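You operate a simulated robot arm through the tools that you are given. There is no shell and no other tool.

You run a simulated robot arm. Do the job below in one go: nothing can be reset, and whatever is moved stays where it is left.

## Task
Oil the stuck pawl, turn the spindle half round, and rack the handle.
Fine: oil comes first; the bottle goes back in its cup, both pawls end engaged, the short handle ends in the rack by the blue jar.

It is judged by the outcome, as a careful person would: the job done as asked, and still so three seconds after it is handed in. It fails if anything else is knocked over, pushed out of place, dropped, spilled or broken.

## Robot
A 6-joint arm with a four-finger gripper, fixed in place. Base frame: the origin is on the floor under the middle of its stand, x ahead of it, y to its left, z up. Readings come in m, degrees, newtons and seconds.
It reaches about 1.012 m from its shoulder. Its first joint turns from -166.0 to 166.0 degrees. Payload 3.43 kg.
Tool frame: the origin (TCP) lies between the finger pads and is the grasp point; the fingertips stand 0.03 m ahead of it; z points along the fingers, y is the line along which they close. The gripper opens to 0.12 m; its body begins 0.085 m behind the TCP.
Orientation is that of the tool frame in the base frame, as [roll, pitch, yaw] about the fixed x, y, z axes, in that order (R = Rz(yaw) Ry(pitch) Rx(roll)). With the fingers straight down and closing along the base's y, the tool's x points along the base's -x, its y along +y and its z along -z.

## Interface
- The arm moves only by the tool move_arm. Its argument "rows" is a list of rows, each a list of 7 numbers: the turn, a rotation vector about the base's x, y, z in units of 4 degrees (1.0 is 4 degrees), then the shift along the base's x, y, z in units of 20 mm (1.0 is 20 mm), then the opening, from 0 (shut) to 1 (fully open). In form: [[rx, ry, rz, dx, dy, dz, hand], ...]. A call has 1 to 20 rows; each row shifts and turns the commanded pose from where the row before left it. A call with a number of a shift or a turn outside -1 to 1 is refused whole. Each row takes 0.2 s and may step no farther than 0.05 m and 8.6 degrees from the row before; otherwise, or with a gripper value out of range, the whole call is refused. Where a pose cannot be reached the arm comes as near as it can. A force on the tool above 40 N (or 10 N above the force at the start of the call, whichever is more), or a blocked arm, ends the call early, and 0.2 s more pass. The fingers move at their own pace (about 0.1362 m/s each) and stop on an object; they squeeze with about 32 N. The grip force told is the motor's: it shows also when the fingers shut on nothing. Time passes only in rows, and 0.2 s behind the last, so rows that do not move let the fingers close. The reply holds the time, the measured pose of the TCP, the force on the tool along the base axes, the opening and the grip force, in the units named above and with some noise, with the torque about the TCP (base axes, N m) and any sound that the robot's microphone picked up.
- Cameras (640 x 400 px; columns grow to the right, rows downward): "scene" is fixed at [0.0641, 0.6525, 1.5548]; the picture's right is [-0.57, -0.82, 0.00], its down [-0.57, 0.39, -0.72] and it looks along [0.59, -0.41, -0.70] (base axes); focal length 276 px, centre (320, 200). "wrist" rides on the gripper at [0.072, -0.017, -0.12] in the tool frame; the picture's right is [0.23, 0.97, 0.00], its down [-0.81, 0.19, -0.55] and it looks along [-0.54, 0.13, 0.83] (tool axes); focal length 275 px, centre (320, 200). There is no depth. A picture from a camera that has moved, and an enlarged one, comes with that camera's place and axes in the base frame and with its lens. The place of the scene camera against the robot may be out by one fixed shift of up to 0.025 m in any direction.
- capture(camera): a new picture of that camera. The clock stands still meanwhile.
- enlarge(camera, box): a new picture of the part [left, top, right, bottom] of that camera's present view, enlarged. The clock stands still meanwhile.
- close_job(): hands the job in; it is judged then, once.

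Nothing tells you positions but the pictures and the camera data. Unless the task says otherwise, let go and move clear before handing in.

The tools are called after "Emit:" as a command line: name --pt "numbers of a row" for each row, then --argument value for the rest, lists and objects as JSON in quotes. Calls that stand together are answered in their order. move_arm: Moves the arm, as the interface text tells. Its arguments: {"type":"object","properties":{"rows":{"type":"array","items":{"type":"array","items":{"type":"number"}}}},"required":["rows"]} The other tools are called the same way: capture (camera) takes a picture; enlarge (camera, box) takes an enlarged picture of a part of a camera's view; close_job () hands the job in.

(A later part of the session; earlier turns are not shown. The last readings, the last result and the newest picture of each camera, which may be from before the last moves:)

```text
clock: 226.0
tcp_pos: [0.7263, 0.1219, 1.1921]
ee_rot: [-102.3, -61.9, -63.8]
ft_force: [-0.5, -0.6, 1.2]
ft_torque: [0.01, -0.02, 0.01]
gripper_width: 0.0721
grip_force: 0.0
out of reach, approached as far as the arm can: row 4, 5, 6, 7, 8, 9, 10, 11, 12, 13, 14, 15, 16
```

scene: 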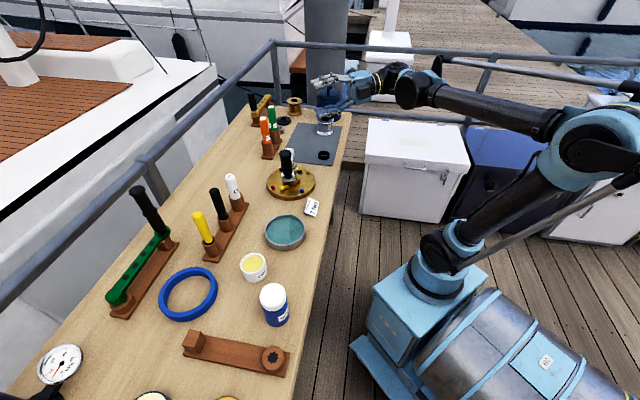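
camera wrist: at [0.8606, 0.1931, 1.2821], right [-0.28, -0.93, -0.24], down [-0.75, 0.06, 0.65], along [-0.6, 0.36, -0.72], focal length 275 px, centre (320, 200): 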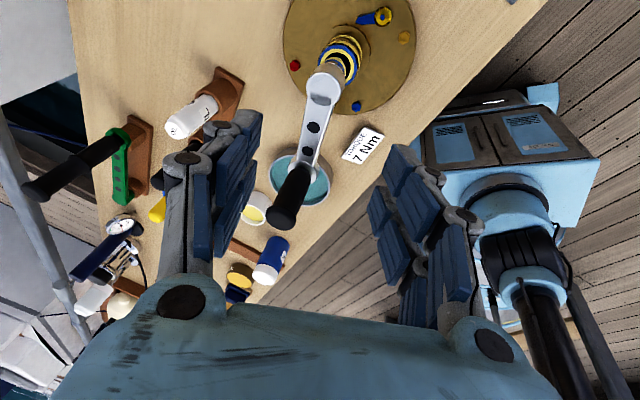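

Emit:
move_arm --pt "0 0 0 -0.555 0.99 0 0.6" --pt "0 0 0 -0.555 0.99 0 0.6" --pt "0 0 0 -0.555 0.99 0 0.6" --pt "0 0 0 -0.555 0.99 0 0.6" --pt "0 0 0 -0.555 0.99 0 0.6" --pt "0 0 0 -0.555 0.99 0 0.6" --pt "0 0 0 -0.555 0.99 0 0.6" --pt "0 0 0 -0.555 0.99 0 0.6" --pt "0 0 0 -0.555 0.99 0 0.6" --pt "0 0 0 -0.555 0.99 0 0.6"

Emit:
move_arm --pt "-0.97 -0.266 0.1 0 0 0 0.6" --pt "-0.97 -0.266 0.1 0 0 0 0.6" --pt "-0.97 -0.266 0.1 0 0 0 0.6" --pt "-0.97 -0.266 0.1 0 0 0 0.6"

Emit:
capture --camera "scene"

```text
clock: 228.2
tcp_pos: [0.6807, 0.1432, 1.2124]
ee_rot: [-92.6, -62.1, -68.7]
ft_force: [0.6, -0.4, -0.6]
ft_torque: [0.0, 0.0, 0.0]
gripper_width: 0.072
grip_force: 0.0
out of reach, approached as far as the arm can: row 1, 2, 3, 4, 5, 6, 7, 8, 9, 10
```

```text
clock: 229.2
tcp_pos: [0.6846, 0.1106, 1.1926]
ee_rot: [-116.7, -77.2, -48.7]
ft_force: [0.2, -0.1, -0.6]
ft_torque: [0.01, 0.03, -0.02]
gripper_width: 0.0718
grip_force: 0.0
out of reach, approached as far as the arm can: row 1, 2
```

```text
taken
```

scene: 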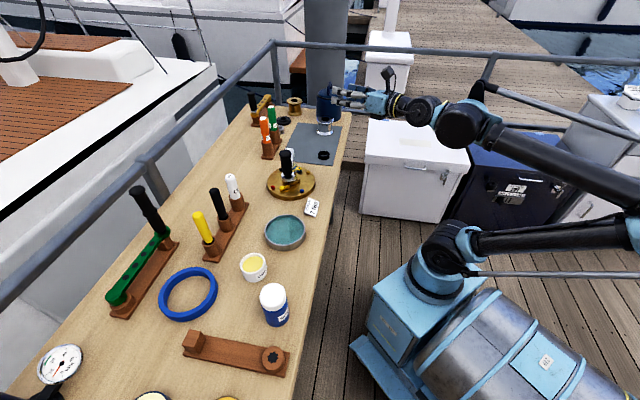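

The arm had folded awkwardly. It's now back in the camera-up posture, so I'll pitch the tool down from here, as worked before.

Emit:
move_arm --pt "-0.27 1 0 0 0 0 0.6" --pt "-0.27 1 0 0 0 0 0.6" --pt "-0.27 1 0 0 0 0 0.6" --pt "-0.27 1 0 0 0 0 0.6" --pt "-0.27 1 0 0 0 0 0.6" --pt "-0.27 1 0 0 0 0 0.6" --pt "-0.27 1 0 0 0 0 0.6" --pt "-0.27 1 0 0 0 0 0.6" --pt "-0.27 1 0 0 0 0 0.6" --pt "-0.27 1 0 0 0 0 0.6"

Emit:
capture --camera "scene"

```text
clock: 231.4
tcp_pos: [0.6903, 0.0331, 1.1931]
ee_rot: [-169.0, -42.0, -0.4]
ft_force: [-1.1, 0.5, 0.4]
ft_torque: [-0.01, -0.02, 0.0]
gripper_width: 0.072
grip_force: 0.1
out of reach, approached as far as the arm can: row 1, 2, 3, 4, 5, 6, 7, 8, 9, 10
```

```text
taken
```

scene: 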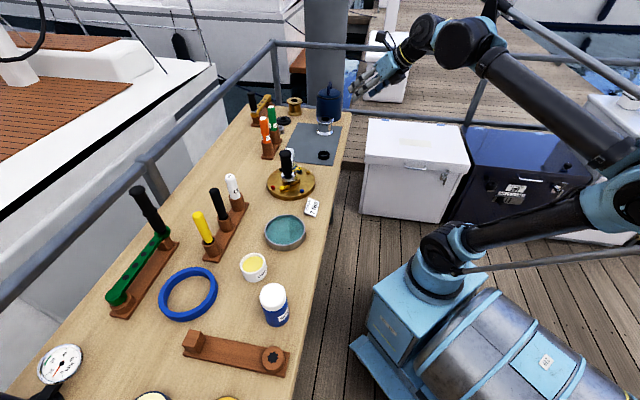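

Emit:
move_arm --pt "0 0 0 0 0.9 0.3 0.6" --pt "0 0 0 0 0.9 0.3 0.6" --pt "0 0 0 0 0.9 0.3 0.6" --pt "0 0 0 0 0.9 0.3 0.6" --pt "0 0 0 0 0.9 0.3 0.6"

Emit:
capture --camera "scene"

```text
clock: 232.6
tcp_pos: [0.6902, 0.0371, 1.2224]
ee_rot: [-168.8, -42.0, -0.4]
ft_force: [-0.1, -0.2, -0.1]
ft_torque: [0.02, 0.0, -0.01]
gripper_width: 0.0719
grip_force: 0.0
out of reach, approached as far as the arm can: row 1, 2, 3, 4, 5
```

```text
taken
```

scene: 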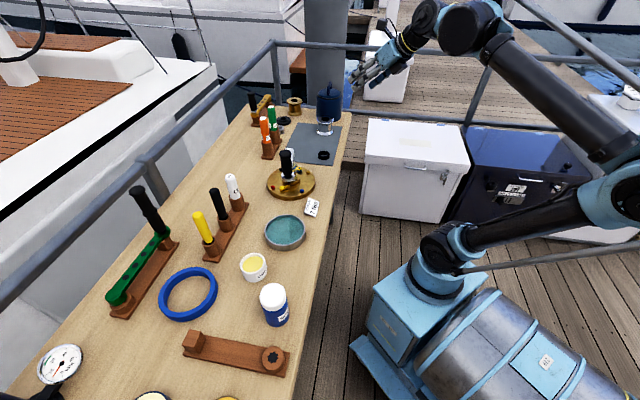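

I think the wrist is in its mirrored posture. In that posture the other yaw range should be free, so I'll rotate counter-clockwise and see whether reach returns.

Emit:
move_arm --pt "0 0 1 0 0.3 0.1 0.6" --pt "0 0 1 0 0.3 0.1 0.6" --pt "0 0 1 0 0.3 0.1 0.6" --pt "0 0 1 0 0.3 0.1 0.6" --pt "0 0 1 0 0.3 0.1 0.6" --pt "0 0 1 0 0.3 0.1 0.6" --pt "0 0 1 0 0.3 0.1 0.6" --pt "0 0 1 0 0.3 0.1 0.6" --pt "0 0 1 0 0.3 0.1 0.6" --pt "0 0 1 0 0.3 0.1 0.6"

Emit:
capture --camera "scene"

```text
clock: 234.8
tcp_pos: [0.6898, 0.0988, 1.2423]
ee_rot: [-169.8, -42.0, 39.7]
ft_force: [-0.6, 0.4, 0.4]
ft_torque: [-0.03, -0.01, -0.03]
gripper_width: 0.072
grip_force: 0.0
```

```text
taken
```

scene: 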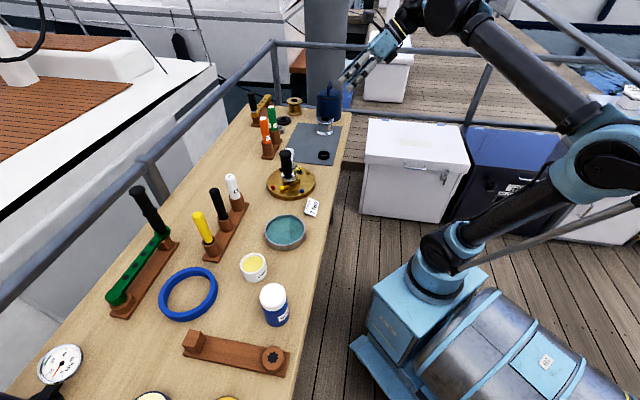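

Reach is restored. Now pitching the tool straight down and moving above the hub.

Emit:
move_arm --pt "-0.975 0.689 0 0.2 0.45 -0.1 0.6" --pt "-0.975 0.689 0 0.2 0.45 -0.1 0.6" --pt "-0.975 0.689 0 0.2 0.45 -0.1 0.6" --pt "-0.975 0.689 0 0.2 0.45 -0.1 0.6" --pt "-0.975 0.689 0 0.2 0.45 -0.1 0.6" --pt "-0.975 0.689 0 0.2 0.45 -0.1 0.6" --pt "-0.975 0.689 0 0.2 0.45 -0.1 0.6" --pt "-0.975 0.689 0 0.2 0.45 -0.1 0.6" --pt "-0.975 0.689 0 0.2 0.45 -0.1 0.6"

Emit:
capture --camera "wrist"

Emit:
capture --camera "scene"

```text
clock: 236.8
tcp_pos: [0.73, 0.1455, 1.224]
ee_rot: [-166.9, -9.3, 42.5]
ft_force: [-0.3, -0.2, -0.5]
ft_torque: [0.0, -0.01, 0.04]
gripper_width: 0.0721
grip_force: 0.1
out of reach, approached as far as the arm can: row 5, 6, 7, 8, 9
```

```text
taken
camera wrist: at [0.775, 0.1722, 1.355], right [0.83, -0.52, -0.18], down [-0.44, -0.83, 0.36], along [-0.33, -0.22, -0.92], focal length 275 px, centre (320, 200)
```

wrist: 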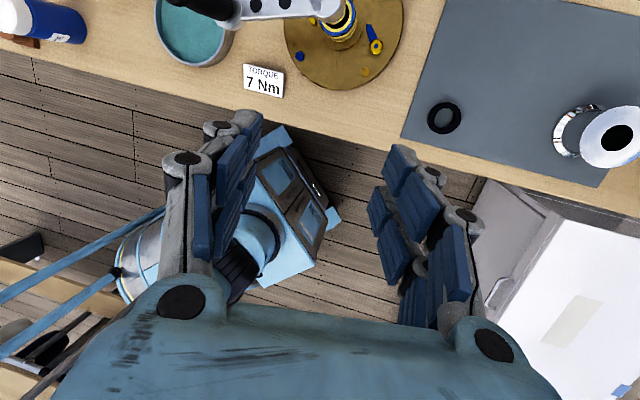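

```text
taken
```

scene: 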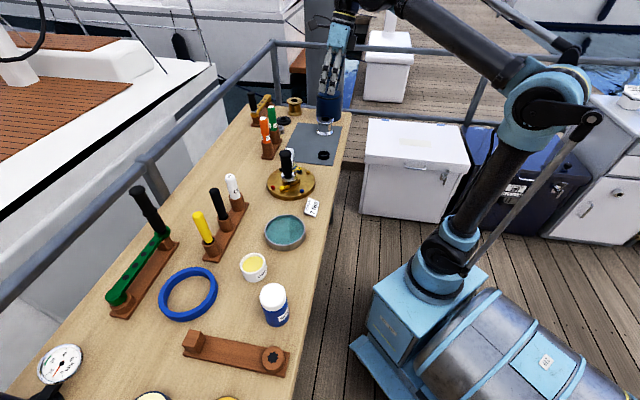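

Emit:
move_arm --pt "0 0 -1 0 0 0 0.6" --pt "0 0 -1 0 0 0 0.6" --pt "0 0 -1 0 0 0 0.6" --pt "0 0 -1 0 0 0 0.6" --pt "0 0 -1 0 0 0 0.6" --pt "0 0 -1 0 0 0 0.6" --pt "0 0 -1 0 0 0 0.6" --pt "0 0 -1 0 0 0 0.6" --pt "0 0 -1 0 0 0 0.6" --pt "0 0 -1 0 0 0 0.6"

Emit:
move_arm --pt "-0.6 0.6 0 0 0 0 0.6"

```text
clock: 239.0
tcp_pos: [0.7335, 0.1292, 1.2243]
ee_rot: [-163.3, -9.5, 2.3]
ft_force: [0.3, 0.3, 0.0]
ft_torque: [0.02, 0.03, -0.03]
gripper_width: 0.072
grip_force: 0.1
out of reach, approached as far as the arm can: row 7, 8, 9
```

```text
clock: 239.4
tcp_pos: [0.7337, 0.1232, 1.2255]
ee_rot: [-163.5, -6.9, 2.8]
ft_force: [-0.2, 0.2, 0.6]
ft_torque: [-0.04, -0.06, 0.01]
gripper_width: 0.0721
grip_force: 0.2
out of reach, approached as far as the arm can: row 1
```

I've worked it out: the wrist is mirrored and its fifth joint stops 16° short of straight down. To flip it back, I'll point the tool sideways (along the wrist's pitch axis), spin half a turn about that axis, then cross through. Step 1: point it sideways, up high.

Emit:
move_arm --pt "1 0.184 0.163 -0.1 0 0.1 0.6" --pt "1 0.184 0.163 -0.1 0 0.1 0.6" --pt "1 0.184 0.163 -0.1 0 0.1 0.6" --pt "1 0.184 0.163 -0.1 0 0.1 0.6" --pt "1 0.184 0.163 -0.1 0 0.1 0.6" --pt "1 0.184 0.163 -0.1 0 0.1 0.6" --pt "1 0.184 0.163 -0.1 0 0.1 0.6" --pt "1 0.184 0.163 -0.1 0 0.1 0.6" --pt "1 0.184 0.163 -0.1 0 0.1 0.6" --pt "1 0.184 0.163 -0.1 0 0.1 0.6" --pt "1 0.184 0.163 0 0 0 0.6" --pt "1 0.184 0.163 0 0 0 0.6" --pt "1 0.184 0.163 0 0 0 0.6" --pt "1 0.184 0.163 0 0 0 0.6"

Emit:
capture --camera "scene"

```text
clock: 242.4
tcp_pos: [0.713, 0.1231, 1.2457]
ee_rot: [-109.4, -1.5, 8.1]
ft_force: [0.7, 0.2, -0.5]
ft_torque: [-0.02, 0.03, -0.03]
gripper_width: 0.0721
grip_force: 0.1
```

```text
taken
```

scene: 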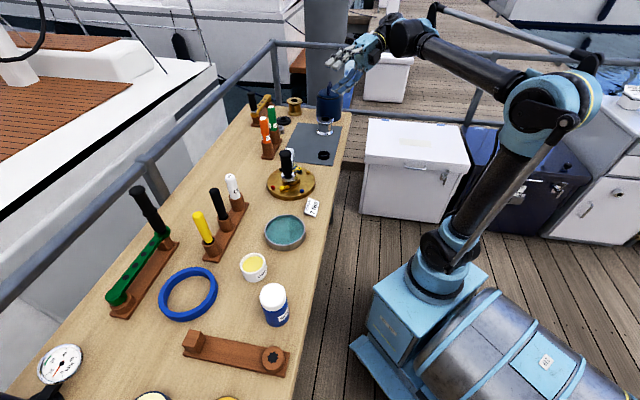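

Step 2: spinning about that axis.

Emit:
move_arm --pt "-0.136 0.99 0 0 0 0 0.6" --pt "-0.136 0.99 0 0 0 0 0.6" --pt "-0.136 0.99 0 0 0 0 0.6" --pt "-0.136 0.99 0 0 0 0 0.6" --pt "-0.136 0.99 0 0 0 0 0.6" --pt "-0.136 0.99 0 0 0 0 0.6" --pt "-0.136 0.99 0 0 0 0 0.6" --pt "-0.136 0.99 0 0 0 0 0.6" --pt "-0.136 0.99 0 0 0 0 0.6" --pt "-0.136 0.99 0 0 0 0 0.6"

Emit:
move_arm --pt "-0.136 0.99 0 0 0 0 0.6" --pt "-0.136 0.99 0 0 0 0 0.6" --pt "-0.136 0.99 0 0 0 0 0.6" --pt "-0.136 0.99 0 0 0 0 0.6" --pt "-0.136 0.99 0 0 0 0 0.6" --pt "-0.136 0.99 0 0 0 0 0.6" --pt "-0.136 0.99 0 0 0 0 0.6" --pt "-0.136 0.99 0 0 0 0 0.6" --pt "-0.136 0.99 0 0 0 0 0.6" --pt "-0.136 0.99 0 0 0 0 0.6"

Emit:
capture --camera "scene"

```text
clock: 244.6
tcp_pos: [0.7191, 0.1604, 1.244]
ee_rot: [-109.3, 38.3, 7.7]
ft_force: [-0.3, -0.1, -0.4]
ft_torque: [-0.01, 0.0, -0.02]
gripper_width: 0.072
grip_force: 0.1
out of reach, approached as far as the arm can: row 7, 8, 9, 10
```

```text
clock: 246.8
tcp_pos: [0.7212, 0.232, 1.2444]
ee_rot: [-108.2, 78.4, 8.8]
ft_force: [-0.5, 0.4, -0.1]
ft_torque: [-0.02, -0.02, 0.0]
gripper_width: 0.072
grip_force: 0.1
out of reach, approached as far as the arm can: row 1, 2, 3, 4, 5, 6, 7, 8, 9
```

```text
taken
```

scene: 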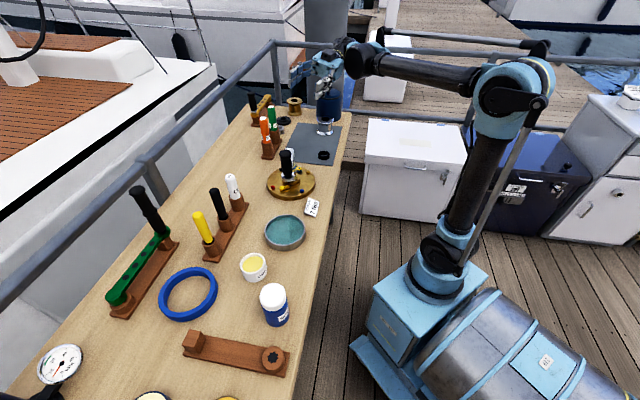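

That way is blocked, so I'll spin the opposite way instead.

Emit:
move_arm --pt "0.136 -0.99 0 0 -0.2 0 0.6" --pt "0.136 -0.99 0 0 -0.2 0 0.6" --pt "0.136 -0.99 0 0 -0.2 0 0.6" --pt "0.136 -0.99 0 0 -0.2 0 0.6" --pt "0.136 -0.99 0 0 -0.2 0 0.6" --pt "0.136 -0.99 0 0 -0.2 0 0.6" --pt "0.136 -0.99 0 0 -0.2 0 0.6" --pt "0.136 -0.99 0 0 -0.2 0 0.6" --pt "0.136 -0.99 0 0 -0.2 0 0.6" --pt "0.136 -0.99 0 0 -0.2 0 0.6" --pt "0.136 -0.99 0 0 -0.2 0 0.6" --pt "0.136 -0.99 0 0 -0.2 0 0.6" --pt "0.136 -0.99 0 0 -0.2 0 0.6" --pt "0.136 -0.99 0 0 -0.2 0 0.6" --pt "0.136 -0.99 0 0 -0.2 0 0.6" --pt "0.136 -0.99 0 0 -0.2 0 0.6" --pt "0.136 -0.99 0 0 -0.2 0 0.6" --pt "0.136 -0.99 0 0 -0.2 0 0.6" --pt "0.136 -0.99 0 0 -0.2 0 0.6" --pt "0.136 -0.99 0 0 -0.2 0 0.6"

Emit:
move_arm --pt "0.136 -0.99 0 0 0 0 0.6" --pt "0.136 -0.99 0 0 0 0 0.6" --pt "0.136 -0.99 0 0 0 0 0.6" --pt "0.136 -0.99 0 0 0 0 0.6" --pt "0.136 -0.99 0 0 0 0 0.6" --pt "0.136 -0.99 0 0 0 0 0.6" --pt "0.136 -0.99 0 0 0 0 0.6" --pt "0.136 -0.99 0 0 0 0 0.6" --pt "0.136 -0.99 0 0 0 0 0.6" --pt "0.136 -0.99 0 0 0 0 0.6" --pt "0.136 -0.99 0 0 0 0 0.6" --pt "0.136 -0.99 0 0 0 0 0.6" --pt "0.136 -0.99 0 0 0 0 0.6" --pt "0.136 -0.99 0 0 0 0 0.6" --pt "0.136 -0.99 0 0 0 0 0.6" --pt "0.136 -0.99 0 0 0 0 0.6" --pt "0.136 -0.99 0 0 0 0 0.6" --pt "0.136 -0.99 0 0 0 0 0.6" --pt "0.136 -0.99 0 0 0 0 0.6" --pt "0.136 -0.99 0 0 0 0 0.6"

```text
clock: 251.0
tcp_pos: [0.7222, 0.1505, 1.245]
ee_rot: [-109.4, -1.7, 8.0]
ft_force: [-0.7, -0.2, -0.4]
ft_torque: [0.01, -0.02, 0.02]
gripper_width: 0.0719
grip_force: 0.0
out of reach, approached as far as the arm can: row 1
```

```text
clock: 255.2
tcp_pos: [0.7204, 0.1496, 1.2455]
ee_rot: [-111.1, -81.4, 9.5]
ft_force: [-0.4, 0.0, -0.8]
ft_torque: [-0.01, -0.03, -0.03]
gripper_width: 0.0722
grip_force: 0.1
```

That direction is free. Continuing to the half turn.

Emit:
move_arm --pt "0.136 -0.99 0 0 0 0 0.6" --pt "0.136 -0.99 0 0 0 0 0.6" --pt "0.136 -0.99 0 0 0 0 0.6" --pt "0.136 -0.99 0 0 0 0 0.6" --pt "0.136 -0.99 0 0 0 0 0.6" --pt "0.136 -0.99 0 0 0 0 0.6" --pt "0.136 -0.99 0 0 0 0 0.6" --pt "0.136 -0.99 0 0 0 0 0.6" --pt "0.136 -0.99 0 0 0 0 0.6" --pt "0.136 -0.99 0 0 0 0 0.6" --pt "0.136 -0.99 0 0 0 0 0.6" --pt "0.136 -0.99 0 0 0 0 0.6" --pt "0.136 -0.99 0 0 0 0 0.6" --pt "0.136 -0.99 0 0 0 0 0.6" --pt "0.136 -0.99 0 0 0 0 0.6" --pt "0.136 -0.99 0 0 0 0 0.6" --pt "0.136 -0.99 0 0 0 0 0.6" --pt "0.136 -0.99 0 0 0 0 0.6" --pt "0.136 -0.99 0 0 0 0 0.6" --pt "0.136 -0.99 0 0 0 0 0.6"

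Emit:
move_arm --pt "0.136 -0.99 0 0 0 0 0.6" --pt "0.136 -0.99 0 0 0 0 0.6" --pt "0.136 -0.99 0 0 0 0 0.6" --pt "0.136 -0.99 0 0 0 0 0.6" --pt "0.136 -0.99 0 0 0 0 0.6"

Emit:
capture --camera "scene"

```text
clock: 259.4
tcp_pos: [0.7222, 0.1493, 1.2444]
ee_rot: [70.6, -18.4, -172.5]
ft_force: [-0.3, -1.4, 0.1]
ft_torque: [-0.01, -0.02, 0.0]
gripper_width: 0.072
grip_force: 0.1
```

```text
clock: 260.6
tcp_pos: [0.7206, 0.1514, 1.2451]
ee_rot: [70.6, -2.7, -172.5]
ft_force: [0.1, -0.2, 0.1]
ft_torque: [0.05, 0.02, -0.01]
gripper_width: 0.0718
grip_force: 0.1
out of reach, approached as far as the arm can: row 5
```

```text
taken
```

scene: 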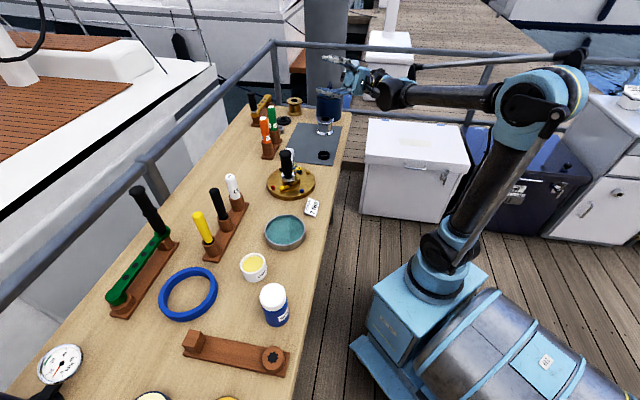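

Step 3: crossing through the axis and on toward pointing down.

Emit:
move_arm --pt "-0.99 -0.125 0 0 0 0 0.6" --pt "-0.99 -0.125 0 0 0 0 0.6" --pt "-0.99 -0.125 0 0 0 0 0.6" --pt "-0.99 -0.125 0 0 0 0 0.6" --pt "-0.99 -0.125 0 0 0 0 0.6" --pt "-0.99 -0.125 0 0 0 0 0.6" --pt "-0.99 -0.125 0 0 0 0 0.6" --pt "-0.99 -0.125 0 0 0 0 0.6" --pt "-0.99 -0.125 0 0 0 0 0.6" --pt "-0.99 -0.125 0 0 0 0 0.6" --pt "-0.99 -0.125 0 0 0 0 0.6" --pt "-0.99 -0.125 0 0 0 0 0.6"

Emit:
move_arm --pt "-0.99 -0.125 0 0 0 0 0.6" --pt "-0.99 -0.125 0 0 0 0 0.6" --pt "-0.99 -0.125 0 0 0 0 0.6" --pt "-0.99 -0.125 0 0 0 0 0.6" --pt "-0.99 -0.125 0 0 0 0 0.6" --pt "-0.99 -0.125 0 0 0 0 0.6" --pt "-0.99 -0.125 0 0 0 0 0.6" --pt "-0.99 -0.125 0 0 0 0 0.6" --pt "-0.99 -0.125 0 0 0 0 0.6" --pt "-0.99 -0.125 0 0 0 0 0.6" --pt "-0.99 -0.125 0 0 0 0 0.6" --pt "-0.99 -0.125 0 0 0 0 0.6" --pt "-0.99 -0.125 0 0 0 0 0.6" --pt "-0.99 -0.125 0 0 0 0 0.6" --pt "-0.99 -0.125 0 0 0 0 0.6"

Emit:
capture --camera "scene"

```text
clock: 263.2
tcp_pos: [0.7259, 0.1994, 1.2439]
ee_rot: [116.6, -10.4, -178.3]
ft_force: [0.4, -0.2, -0.1]
ft_torque: [0.01, -0.01, 0.01]
gripper_width: 0.0722
grip_force: 0.0
out of reach, approached as far as the arm can: row 2, 3, 4, 7, 8, 9, 10, 11, 12
```

```text
clock: 266.4
tcp_pos: [0.7252, 0.2186, 1.245]
ee_rot: [163.8, -2.4, 177.9]
ft_force: [-0.1, 0.1, -0.2]
ft_torque: [0.0, -0.03, 0.0]
gripper_width: 0.0721
grip_force: 0.0
out of reach, approached as far as the arm can: row 1, 2, 13, 14, 15
```

```text
taken
```

scene: 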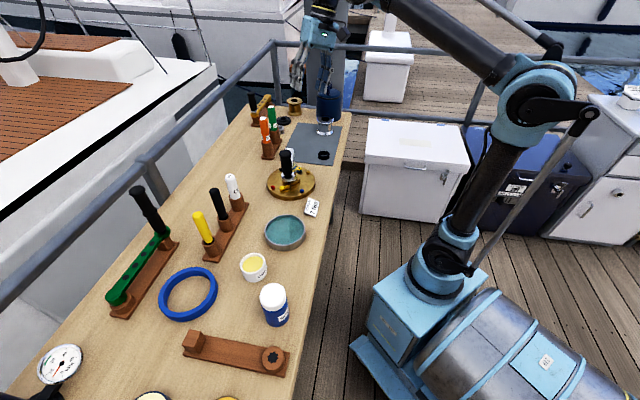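

The flip back didn't take: the wrist returned to the mirrored branch. I noticed the original switch happened with the tool level, rolled 90°, as the heading passed about 35°. I'll recreate that orientation and cross back the other way.

Emit:
move_arm --pt "0.99 0.125 0 0 0 0 0.6" --pt "0.99 0.125 0 0 0 0 0.6" --pt "0.99 0.125 0 0 0 0 0.6" --pt "0.99 0.125 0 0 0 0 0.6" --pt "0.99 0.125 0 0 0 0 0.6" --pt "0.99 0.125 0 0 0 0 0.6" --pt "0.99 0.125 0 0 0 0 0.6" --pt "0.99 0.125 0 0 0 0 0.6" --pt "0.99 0.125 0 0 0 0 0.6" --pt "0.99 0.125 0 0 0 0 0.6" --pt "0.99 0.125 0 0 0 0 0.6" --pt "0.99 0.125 0 0 0 0 0.6" --pt "0.99 0.125 0 0 0 0 0.6"

Emit:
move_arm --pt "-0.133 1 -0.355 0 0 0 0.6" --pt "-0.133 1 -0.355 0 0 0 0.6" --pt "-0.133 1 -0.355 0 0 0 0.6" --pt "-0.133 1 -0.355 0 0 0 0.6" --pt "-0.133 1 -0.355 0 0 0 0.6" --pt "-0.133 1 -0.355 0 0 0 0.6" --pt "-0.133 1 -0.355 0 0 0 0.6" --pt "-0.133 1 -0.355 0 0 0 0.6" --pt "-0.133 1 -0.355 0 0 0 0.6" --pt "-0.133 1 -0.355 0 0 0 0.6" --pt "-0.133 1 -0.355 0 0 0 0.6" --pt "-0.133 1 -0.355 0 0 0 0.6" --pt "-0.133 1 -0.355 0 0 0 0.6" --pt "-0.133 1 -0.355 0 0 0 0.6" --pt "-0.133 1 -0.355 0 0 0 0.6" --pt "-0.133 1 -0.355 0 0 0 0.6" --pt "-0.133 1 -0.355 0 0 0 0.6" --pt "-0.133 1 -0.355 0 0 0 0.6" --pt "-0.133 1 -0.355 0 0 0 0.6" --pt "-0.133 1 -0.355 0 0 0 0.6"

```text
clock: 269.2
tcp_pos: [0.7256, 0.2264, 1.245]
ee_rot: [111.9, -9.3, -176.9]
ft_force: [0.0, 0.4, 0.4]
ft_torque: [-0.01, 0.01, 0.0]
gripper_width: 0.0716
grip_force: 0.1
out of reach, approached as far as the arm can: row 11
```

```text
clock: 273.4
tcp_pos: [0.7253, 0.2248, 1.2438]
ee_rot: [-163.7, -68.8, 82.5]
ft_force: [-0.5, 0.4, 0.4]
ft_torque: [-0.02, -0.01, -0.03]
gripper_width: 0.072
grip_force: 0.1
```

Emit:
move_arm --pt "-0.17 1 -0.376 0 0.15 0 0.6" --pt "-0.17 1 -0.376 0 0.15 0 0.6" --pt "-0.17 1 -0.376 0 0.15 0 0.6" --pt "-0.17 1 -0.376 0 0.15 0 0.6" --pt "-0.17 1 -0.376 0 0.15 0 0.6" --pt "-0.17 1 -0.376 0 0.15 0 0.6" --pt "-0.17 1 -0.376 0 0.15 0 0.6" --pt "-0.17 1 -0.376 0 0.15 0 0.6" --pt "-0.17 1 -0.376 0 0.15 0 0.6" --pt "-0.17 1 -0.376 0 0.15 0 0.6" --pt "-0.17 1 -0.376 0 0.15 0 0.6" --pt "-0.17 1 -0.376 0 0.15 0 0.6" --pt "-0.17 1 -0.376 0 0.15 0 0.6" --pt "-0.17 1 -0.376 0 0.15 0 0.6" --pt "-0.17 1 -0.376 0 0.15 0 0.6" --pt "-0.17 1 -0.376 0 0.15 0 0.6" --pt "-0.17 1 -0.376 0 0.15 0 0.6" --pt "-0.17 1 -0.376 0 0.15 0 0.6" --pt "-0.17 1 -0.376 0 0.15 0 0.6" --pt "-0.17 1 -0.376 0 0.15 0 0.6"

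Emit:
move_arm --pt "0 0 -1 0 0 0 0.6" --pt "0 0 -1 0 0 0 0.6" --pt "0 0 -1 0 0 0 0.6" --pt "0 0 -1 0 0 0 0.6" --pt "0 0 -1 0 0 0 0.6" --pt "0 0 -1 0 0 0 0.6" --pt "0 0 -1 0 0 0 0.6" --pt "0 0 -1 0 0 0 0.6" --pt "0 0 -1 0 0 0 0.6" --pt "0 0 -1 0 0 0 0.6"

```text
clock: 277.6
tcp_pos: [0.7263, 0.2856, 1.2448]
ee_rot: [-110.0, 2.4, 8.9]
ft_force: [0.0, 0.2, 0.4]
ft_torque: [-0.02, -0.02, 0.02]
gripper_width: 0.0719
grip_force: 0.0
```

```text
clock: 279.8
tcp_pos: [0.7259, 0.2851, 1.2442]
ee_rot: [-110.2, 2.3, -31.3]
ft_force: [-0.1, 0.5, 0.0]
ft_torque: [0.06, 0.03, 0.0]
gripper_width: 0.0723
grip_force: 0.0
```

Emit:
move_arm --pt "0 0 -1 0 0 0 0.6" --pt "0 0 -1 0 0 0 0.6" --pt "0 0 -1 0 0 0 0.6" --pt "0 0 -1 0 0 0 0.6" --pt "0 0 -1 0 0 0 0.6" --pt "0 0 -1 0 0 0 0.6" --pt "0 0 -1 0 0 0 0.6" --pt "0 0 -1 0 0 0 0.6" --pt "0 0 -1 0 0 0 0.6" --pt "0 0 -1 0 0 0 0.6" --pt "0 0 -1 0 0 0 0.6" --pt "0 0 -1 0 0 0 0.6" --pt "0 0 -1 0 0 0 0.6" --pt "0 0 -1 0 0 0 0.6" --pt "0 0 -1 0 0 0 0.6"

Emit:
capture --camera "scene"

```text
clock: 283.0
tcp_pos: [0.7343, 0.2687, 1.2444]
ee_rot: [-109.8, 2.7, -58.4]
ft_force: [0.0, 0.4, -0.5]
ft_torque: [0.04, -0.04, -0.01]
gripper_width: 0.0722
grip_force: 0.0
out of reach, approached as far as the arm can: row 7, 8, 9, 10, 11, 12, 13, 14, 15
```

```text
taken
```

scene: 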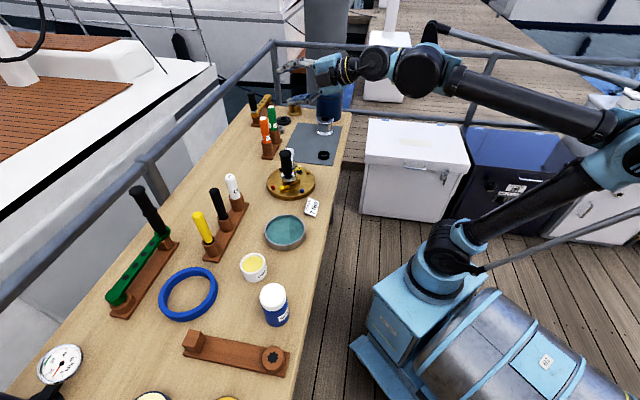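

I'll level the tool and repeat the exact earlier heading sweep in reverse, but higher so the handle on the spindle stays clear.

Emit:
move_arm --pt "0 0 0.97 -0.06 0.28 -0.4 0.6" --pt "0 0 0.97 -0.06 0.28 -0.4 0.6" --pt "0 0 0.97 -0.06 0.28 -0.4 0.6" --pt "0 0 0.97 -0.06 0.28 -0.4 0.6" --pt "0 0 0.97 -0.06 0.28 -0.4 0.6" --pt "0 0 0.97 -0.06 0.28 -0.4 0.6" --pt "0 0 0.9 -0.06 0.28 -0.4 0.6" --pt "0.84 -0.52 0 0 0 -0.2 0.6" --pt "0.84 -0.52 0 0 0 -0.2 0.6" --pt "0.84 -0.52 0 0 0 0 0.6" --pt "0.84 -0.52 0 0 0 0 0.6" --pt "0.84 -0.52 0 0 0 0 0.6"

Emit:
move_arm --pt "0 0 -0.973 0.095 0.152 0 0.6" --pt "0 0 -0.973 0.095 0.152 0 0.6" --pt "0 0 -0.973 0.095 0.152 0 0.6" --pt "0 0 -0.973 0.095 0.152 0 0.6" --pt "0 0 -0.973 0.095 0.152 0 0.6" --pt "0 0 -0.973 0.095 0.152 0 0.6" --pt "0 0 -0.973 0.095 0.152 0 0.6" --pt "0 0 -0.973 0.095 0.152 0 0.6" --pt "0 0 -0.973 0.095 0.152 0 0.6" --pt "0 0 -0.973 0.095 0.152 0 0.6" --pt "0 0 -0.973 0.095 0.152 0 0.6"

Emit:
capture --camera "scene"

```text
clock: 285.6
tcp_pos: [0.725, 0.3089, 1.18]
ee_rot: [-90.1, 2.4, -30.6]
ft_force: [-0.5, -0.5, 0.6]
ft_torque: [-0.01, 0.02, -0.01]
gripper_width: 0.072
grip_force: 0.0
```

```text
clock: 288.0
tcp_pos: [0.7479, 0.3422, 1.1814]
ee_rot: [-90.3, 2.3, -73.5]
ft_force: [-0.1, -0.2, 0.7]
ft_torque: [-0.01, 0.01, 0.02]
gripper_width: 0.0719
grip_force: 0.0
```

```text
taken
```

scene: 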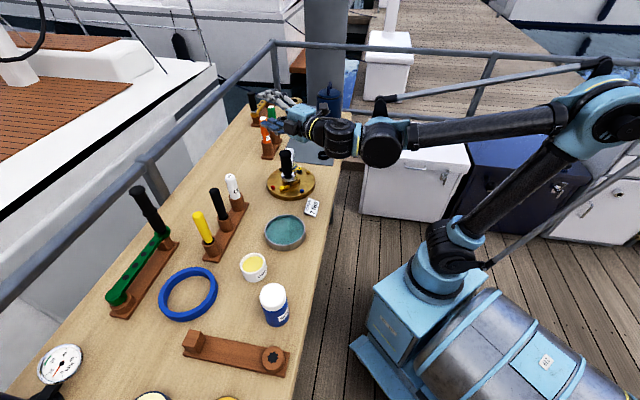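

That worked smoothly. Now rolling back to camera-up and then pitching down.

Emit:
move_arm --pt "-0.98 -0.29 0 -0.2 0 0 0.6" --pt "-0.98 -0.29 0 -0.2 0 0 0.6" --pt "-0.98 -0.29 0 -0.2 0 0 0.6" --pt "-0.98 -0.29 0 -0.2 0 0 0.6" --pt "-0.98 -0.29 0 -0.2 0 0 0.6" --pt "-0.98 -0.29 0 -0.2 0 0 0.6" --pt "-0.98 -0.29 0 -0.2 0 0 0.6" --pt "-0.98 -0.29 0 -0.2 0 0 0.6" --pt "-0.98 -0.29 0 -0.2 0 0 0.6" --pt "-0.98 -0.29 0 -0.2 0 0 0.6" --pt "-0.98 -0.29 0 -0.2 0 0 0.6" --pt "-0.98 -0.29 0 -0.2 0 0 0.6" --pt "-0.98 -0.29 0 -0.2 0 0 0.6" --pt "-0.98 -0.29 0 -0.2 0 0 0.6" --pt "-0.98 -0.29 0 -0.2 0 0 0.6" --pt "-0.98 -0.29 0 -0.2 0 0 0.6" --pt "-0.98 -0.29 0 -0.2 0 0 0.6" --pt "-0.98 -0.29 0 -0.2 0 0 0.6" --pt "-0.98 -0.29 0 -0.2 0 0 0.6" --pt "-0.98 -0.29 0 -0.2 0 0 0.6"

```text
clock: 292.2
tcp_pos: [0.6669, 0.3422, 1.1806]
ee_rot: [-90.5, -79.4, -72.9]
ft_force: [0.2, -0.6, 0.4]
ft_torque: [-0.02, 0.0, 0.05]
gripper_width: 0.0719
grip_force: 0.0
```

Emit:
move_arm --pt "-0.3 0.98 0 0 0 0.1 0.6" --pt "-0.3 0.98 0 0 0 0.1 0.6" --pt "-0.3 0.98 0 0 0 0.1 0.6" --pt "-0.3 0.98 0 0 0 0.1 0.6" --pt "-0.3 0.98 0 0 0 0.1 0.6" --pt "-0.3 0.98 0 0 0 0.1 0.6" --pt "-0.3 0.98 0 0 0 0.1 0.6" --pt "-0.3 0.98 0 0 0 0.1 0.6" --pt "-0.3 0.98 0 0 0 0.1 0.6" --pt "-0.3 0.98 0 0 0 0.1 0.6" --pt "-0.3 0.98 0 0 0 0.1 0.6" --pt "-0.3 0.98 0 0 0 0.1 0.6" --pt "-0.3 0.98 0 0 0 0.1 0.6" --pt "-0.3 0.98 0 0 0 0.1 0.6" --pt "-0.3 0.98 0 0 0 0.1 0.6" --pt "-0.3 0.98 0 0 0 0.1 0.6" --pt "-0.3 0.98 0 0 0 0.1 0.6" --pt "-0.3 0.98 0 0 0 0.1 0.6" --pt "-0.3 0.98 0 0 0 0.1 0.6" --pt "-0.3 0.98 0 0 0 0.1 0.6"

Emit:
capture --camera "wrist"

```text
clock: 296.4
tcp_pos: [0.6671, 0.3422, 1.2205]
ee_rot: [-179.1, -7.8, 6.3]
ft_force: [0.2, -0.2, -0.5]
ft_torque: [-0.02, -0.01, -0.02]
gripper_width: 0.0721
grip_force: 0.0
```

```text
taken
camera wrist: at [0.7194, 0.3634, 1.3496], right [0.34, -0.94, 0.02], down [-0.85, -0.3, 0.43], along [-0.4, -0.16, -0.9], focal length 275 px, centre (320, 200)
```

wrist: 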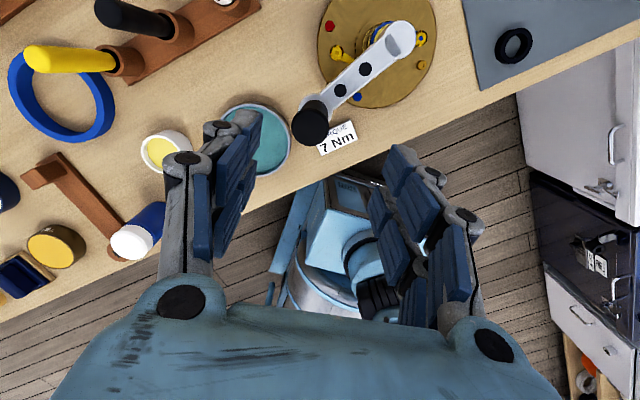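

The gripper points straight down again in its normal posture. Rather than grip the crank, I'll turn it by pushing the black grip gently sideways with closed fingers, which can't lift it. First, orient and move behind the grip.

Emit:
move_arm --pt "-0.22 0.957 0 0 0 0 0" --pt "-0.22 0.957 0 0 0 0 0" --pt "0 0 -0.98 -0.17 -0.28 0 0" --pt "0 0 -0.98 -0.17 -0.28 0 0" --pt "0 0 -0.98 -0.17 -0.28 0 0" --pt "0 0 -0.98 -0.17 -0.28 0 0" --pt "0 0 -0.98 -0.17 -0.28 0 0" --pt "0 0 -0.98 -0.17 -0.28 0 0" --pt "0 0 -0.98 -0.17 -0.28 0 0" --pt "0 0 -0.98 -0.17 -0.28 0 0" --pt "0 0 -0.98 -0.17 -0.28 0 0"

Emit:
capture --camera "wrist"

Emit:
enlarge --camera "scene" --box '[250, 90, 350, 205]'

```text
clock: 298.8
tcp_pos: [0.6358, 0.292, 1.2214]
ee_rot: [179.9, 0.0, -29.0]
ft_force: [0.0, -0.5, -0.3]
ft_torque: [-0.03, 0.01, -0.04]
gripper_width: 0.0
grip_force: 32.4
```

```text
taken
camera wrist: at [0.7074, 0.2727, 1.3408], right [-0.27, -0.96, 0.0], down [-0.8, 0.23, 0.55], along [-0.53, 0.15, -0.83], focal length 275 px, centre (320, 200)
```

wrist: 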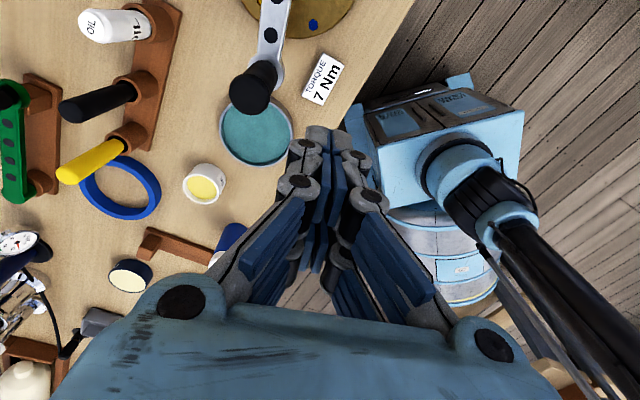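

```text
3.48 times, centred on (300, 148) of scene
camera zoom: at [0.0641, 0.6525, 1.5548], right [-0.57, -0.82, 0.0], down [-0.57, 0.39, -0.72], along [0.59, -0.41, -0.7], focal length 960 px, centre (390, 383)
```

zoom: 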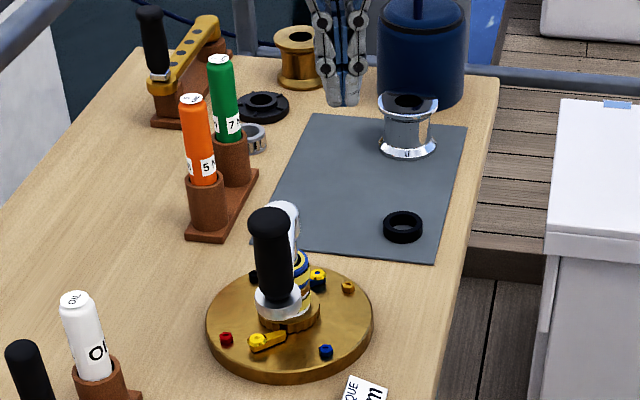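

Emit:
move_arm --pt "0 0 0 0 0 -0.98 0" --pt "0 0 0 0 0 -0.98 0" --pt "0 0 0 0 0 -0.98 0" --pt "0 0 0 0 0 -0.98 0" --pt "0 0 0 0 0 -0.98 0" --pt "0 0 0 0 0 -0.98 0" --pt "0 0 0 0 0 -0.98 0" --pt "0 0 0 0 0 -0.98 0" --pt "0 0 0 0 0 -0.9 0"

Emit:
capture --camera "wrist"

Emit:
enlarge --camera "scene" --box '[250, 110, 350, 205]'

```text
clock: 300.8
tcp_pos: [0.6354, 0.2916, 1.0454]
ee_rot: [179.9, 0.0, -29.0]
ft_force: [-0.6, 0.0, -0.2]
ft_torque: [-0.01, 0.0, -0.02]
gripper_width: 0.0
grip_force: 32.0
```

```text
taken
camera wrist: at [0.7063, 0.2732, 1.1649], right [-0.27, -0.96, 0.0], down [-0.8, 0.23, 0.55], along [-0.53, 0.15, -0.83], focal length 275 px, centre (320, 200)
```

wrist: 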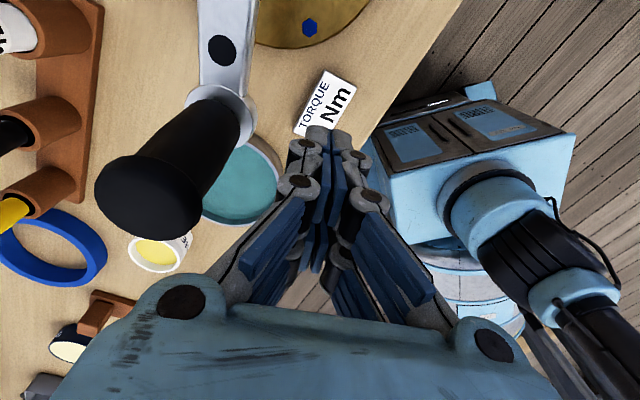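

```text
4.21 times, centred on (300, 158) of scene
camera zoom: at [0.0641, 0.6525, 1.5548], right [-0.57, -0.82, 0.0], down [-0.57, 0.39, -0.72], along [0.59, -0.41, -0.7], focal length 1162 px, centre (404, 379)
```

zoom: 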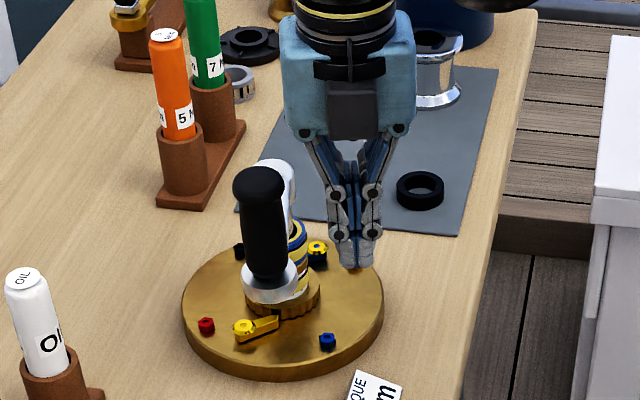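

The fingers are just behind the grip. I'll push clockwise in small arcs and watch the force.

Emit:
move_arm --pt "0 0 -0.75 0.15 0.355 0 0" --pt "0 0 -0.75 0.17 0.35 0 0" --pt "0 0 -0.75 0.0689 0.3546 0 0" --pt "0 0 -0.75 0.0874 0.3505 0 0"

Emit:
enlarge --camera "scene" --box '[250, 110, 350, 205]'

```text
clock: 301.8
tcp_pos: [0.6448, 0.3198, 1.0466]
ee_rot: [179.9, 0.0, -40.9]
ft_force: [-0.1, 0.0, 1.1]
ft_torque: [-0.02, -0.04, -0.01]
gripper_width: 0.0
grip_force: 32.0
```

```text
4.21 times, centred on (300, 158) of scene
camera zoom: at [0.0641, 0.6525, 1.5548], right [-0.57, -0.82, 0.0], down [-0.57, 0.39, -0.72], along [0.59, -0.41, -0.7], focal length 1162 px, centre (404, 379)
```

zoom: 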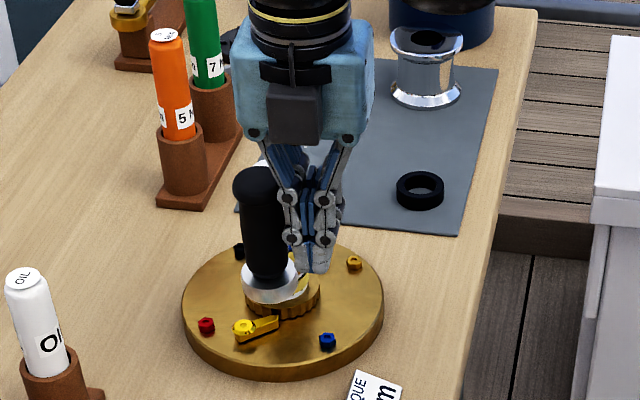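

Emit:
move_arm --pt "0 0 -0.75 0.1056 0.3454 0 0" --pt "0 0 -0.75 0.1235 0.3394 0 0" --pt "0 0 -0.75 0.1411 0.3325 0 0" --pt "0 0 -0.75 0.1583 0.3246 0 0"

Emit:
enlarge --camera "scene" --box '[250, 110, 350, 205]'

Emit:
capture --camera "wrist"

```text
clock: 302.8
tcp_pos: [0.6553, 0.3465, 1.0461]
ee_rot: [179.9, -0.2, -53.0]
ft_force: [-0.5, 0.3, -0.2]
ft_torque: [0.02, 0.03, 0.0]
gripper_width: 0.0002
grip_force: 32.1
```

```text
4.21 times, centred on (300, 158) of scene
camera zoom: at [0.0641, 0.6525, 1.5548], right [-0.57, -0.82, 0.0], down [-0.57, 0.39, -0.72], along [0.59, -0.41, -0.7], focal length 1162 px, centre (404, 379)
```

zoom: 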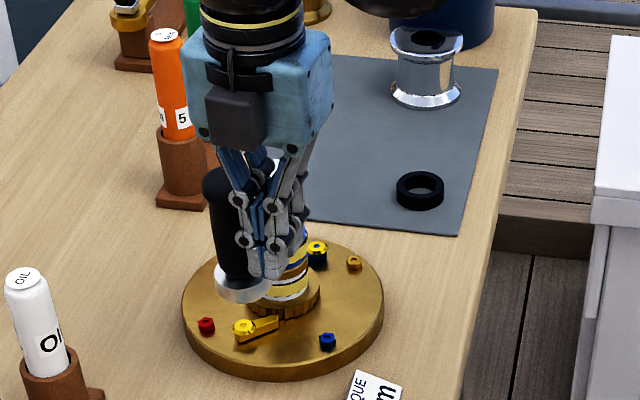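

```text
taken
camera wrist: at [0.713, 0.3008, 1.1656], right [-0.64, -0.77, 0.0], down [-0.64, 0.53, 0.55], along [-0.43, 0.35, -0.83], focal length 275 px, centre (320, 200)
```

wrist: 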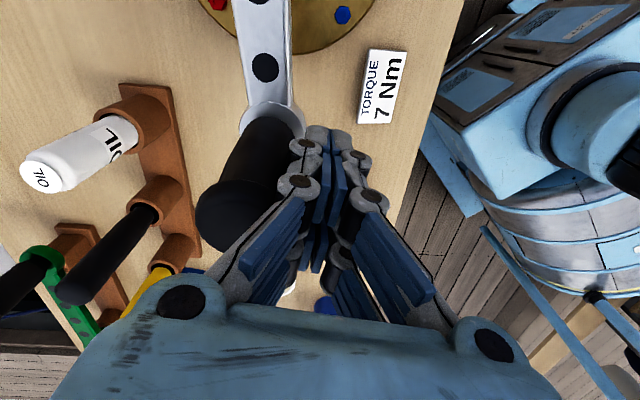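

The handle turns with almost no resistance. Continuing around the arc.

Emit:
move_arm --pt "0 0 -0.75 0.1751 0.3159 0 0" --pt "0 0 -0.75 0.1914 0.3063 0 0" --pt "0 0 -0.75 0.2072 0.2959 0 0" --pt "0 0 -0.75 0.2224 0.2846 0 0" --pt "0 0 -0.75 0.237 0.2726 0 0" --pt "0 0 -0.75 0.2509 0.2598 0 0" --pt "0 0 -0.75 0.2642 0.2463 0 0" --pt "0 0 -0.75 0.2767 0.2322 0 0"

Emit:
capture --camera "wrist"

Emit:
enlarge --camera "scene" --box '[250, 110, 350, 205]'

```text
clock: 304.6
tcp_pos: [0.6912, 0.3919, 1.0464]
ee_rot: [179.9, -0.1, -77.0]
ft_force: [0.1, 0.4, 0.1]
ft_torque: [0.04, 0.01, 0.0]
gripper_width: 0.0002
grip_force: 32.0
```

```text
taken
camera wrist: at [0.7244, 0.3264, 1.166], right [-0.9, -0.44, 0.0], down [-0.37, 0.75, 0.55], along [-0.25, 0.49, -0.83], focal length 275 px, centre (320, 200)
```

wrist: 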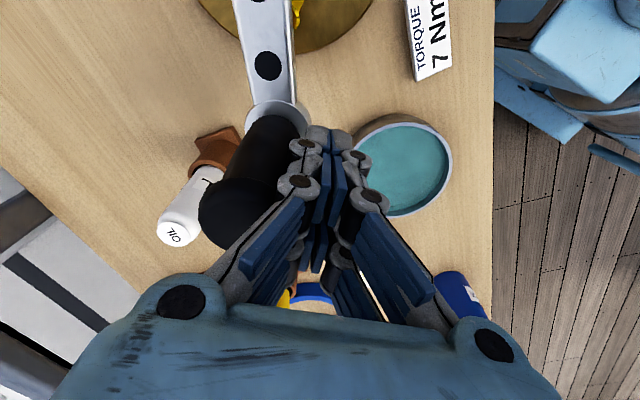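

```text
4.21 times, centred on (300, 158) of scene
camera zoom: at [0.0641, 0.6525, 1.5548], right [-0.57, -0.82, 0.0], down [-0.57, 0.39, -0.72], along [0.59, -0.41, -0.7], focal length 1162 px, centre (404, 379)
```

zoom: 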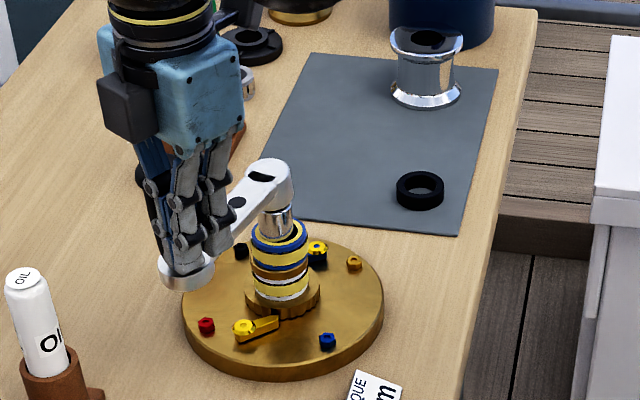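

Emit:
move_arm --pt "0 0 -0.75 0.2885 0.2174 0 0" --pt "0 0 -0.75 0.2994 0.202 0 0" --pt "0 0 -0.75 0.3096 0.186 0 0" --pt "0 0 -0.75 0.3189 0.1696 0 0" --pt "0 0 -0.75 0.3274 0.1526 0 0" --pt "0 0 -0.75 0.3349 0.1353 0 0" --pt "0 0 -0.75 0.3415 0.1176 0 0" --pt "0 0 -0.75 0.3472 0.0995 0 0" --pt "0 0 -0.75 0.3519 0.0813 0 0" --pt "0 0 -0.75 0.3557 0.0627 0 0" --pt "0 0 -0.75 0.3585 0.044 0 0" --pt "0 0 -0.75 0.3603 0.0252 0 0"

Emit:
capture --camera "wrist"

Emit:
enlarge --camera "scene" --box '[250, 110, 350, 205]'

```text
clock: 307.2
tcp_pos: [0.7721, 0.4206, 1.0459]
ee_rot: [179.8, -0.2, -113.0]
ft_force: [0.2, 0.2, 0.2]
ft_torque: [-0.02, -0.01, 0.02]
gripper_width: 0.0001
grip_force: 32.0
```

```text
taken
camera wrist: at [0.7602, 0.3491, 1.1656], right [-0.99, 0.17, 0.0], down [0.14, 0.82, 0.55], along [0.09, 0.54, -0.83], focal length 275 px, centre (320, 200)
```

wrist: 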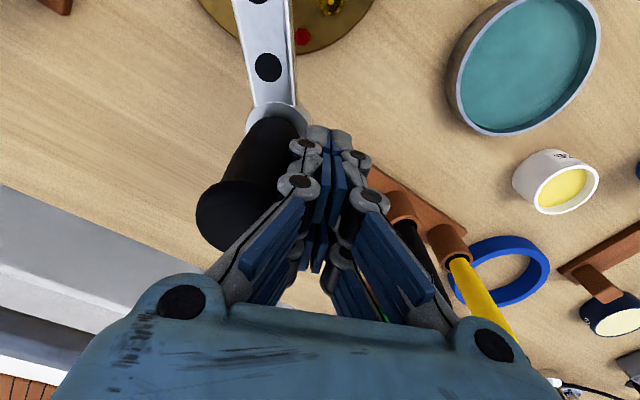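

```text
4.21 times, centred on (300, 158) of scene
camera zoom: at [0.0641, 0.6525, 1.5548], right [-0.57, -0.82, 0.0], down [-0.57, 0.39, -0.72], along [0.59, -0.41, -0.7], focal length 1162 px, centre (404, 379)
```

zoom: 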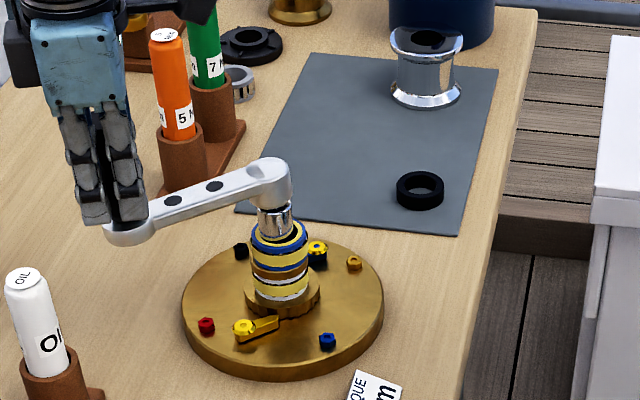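

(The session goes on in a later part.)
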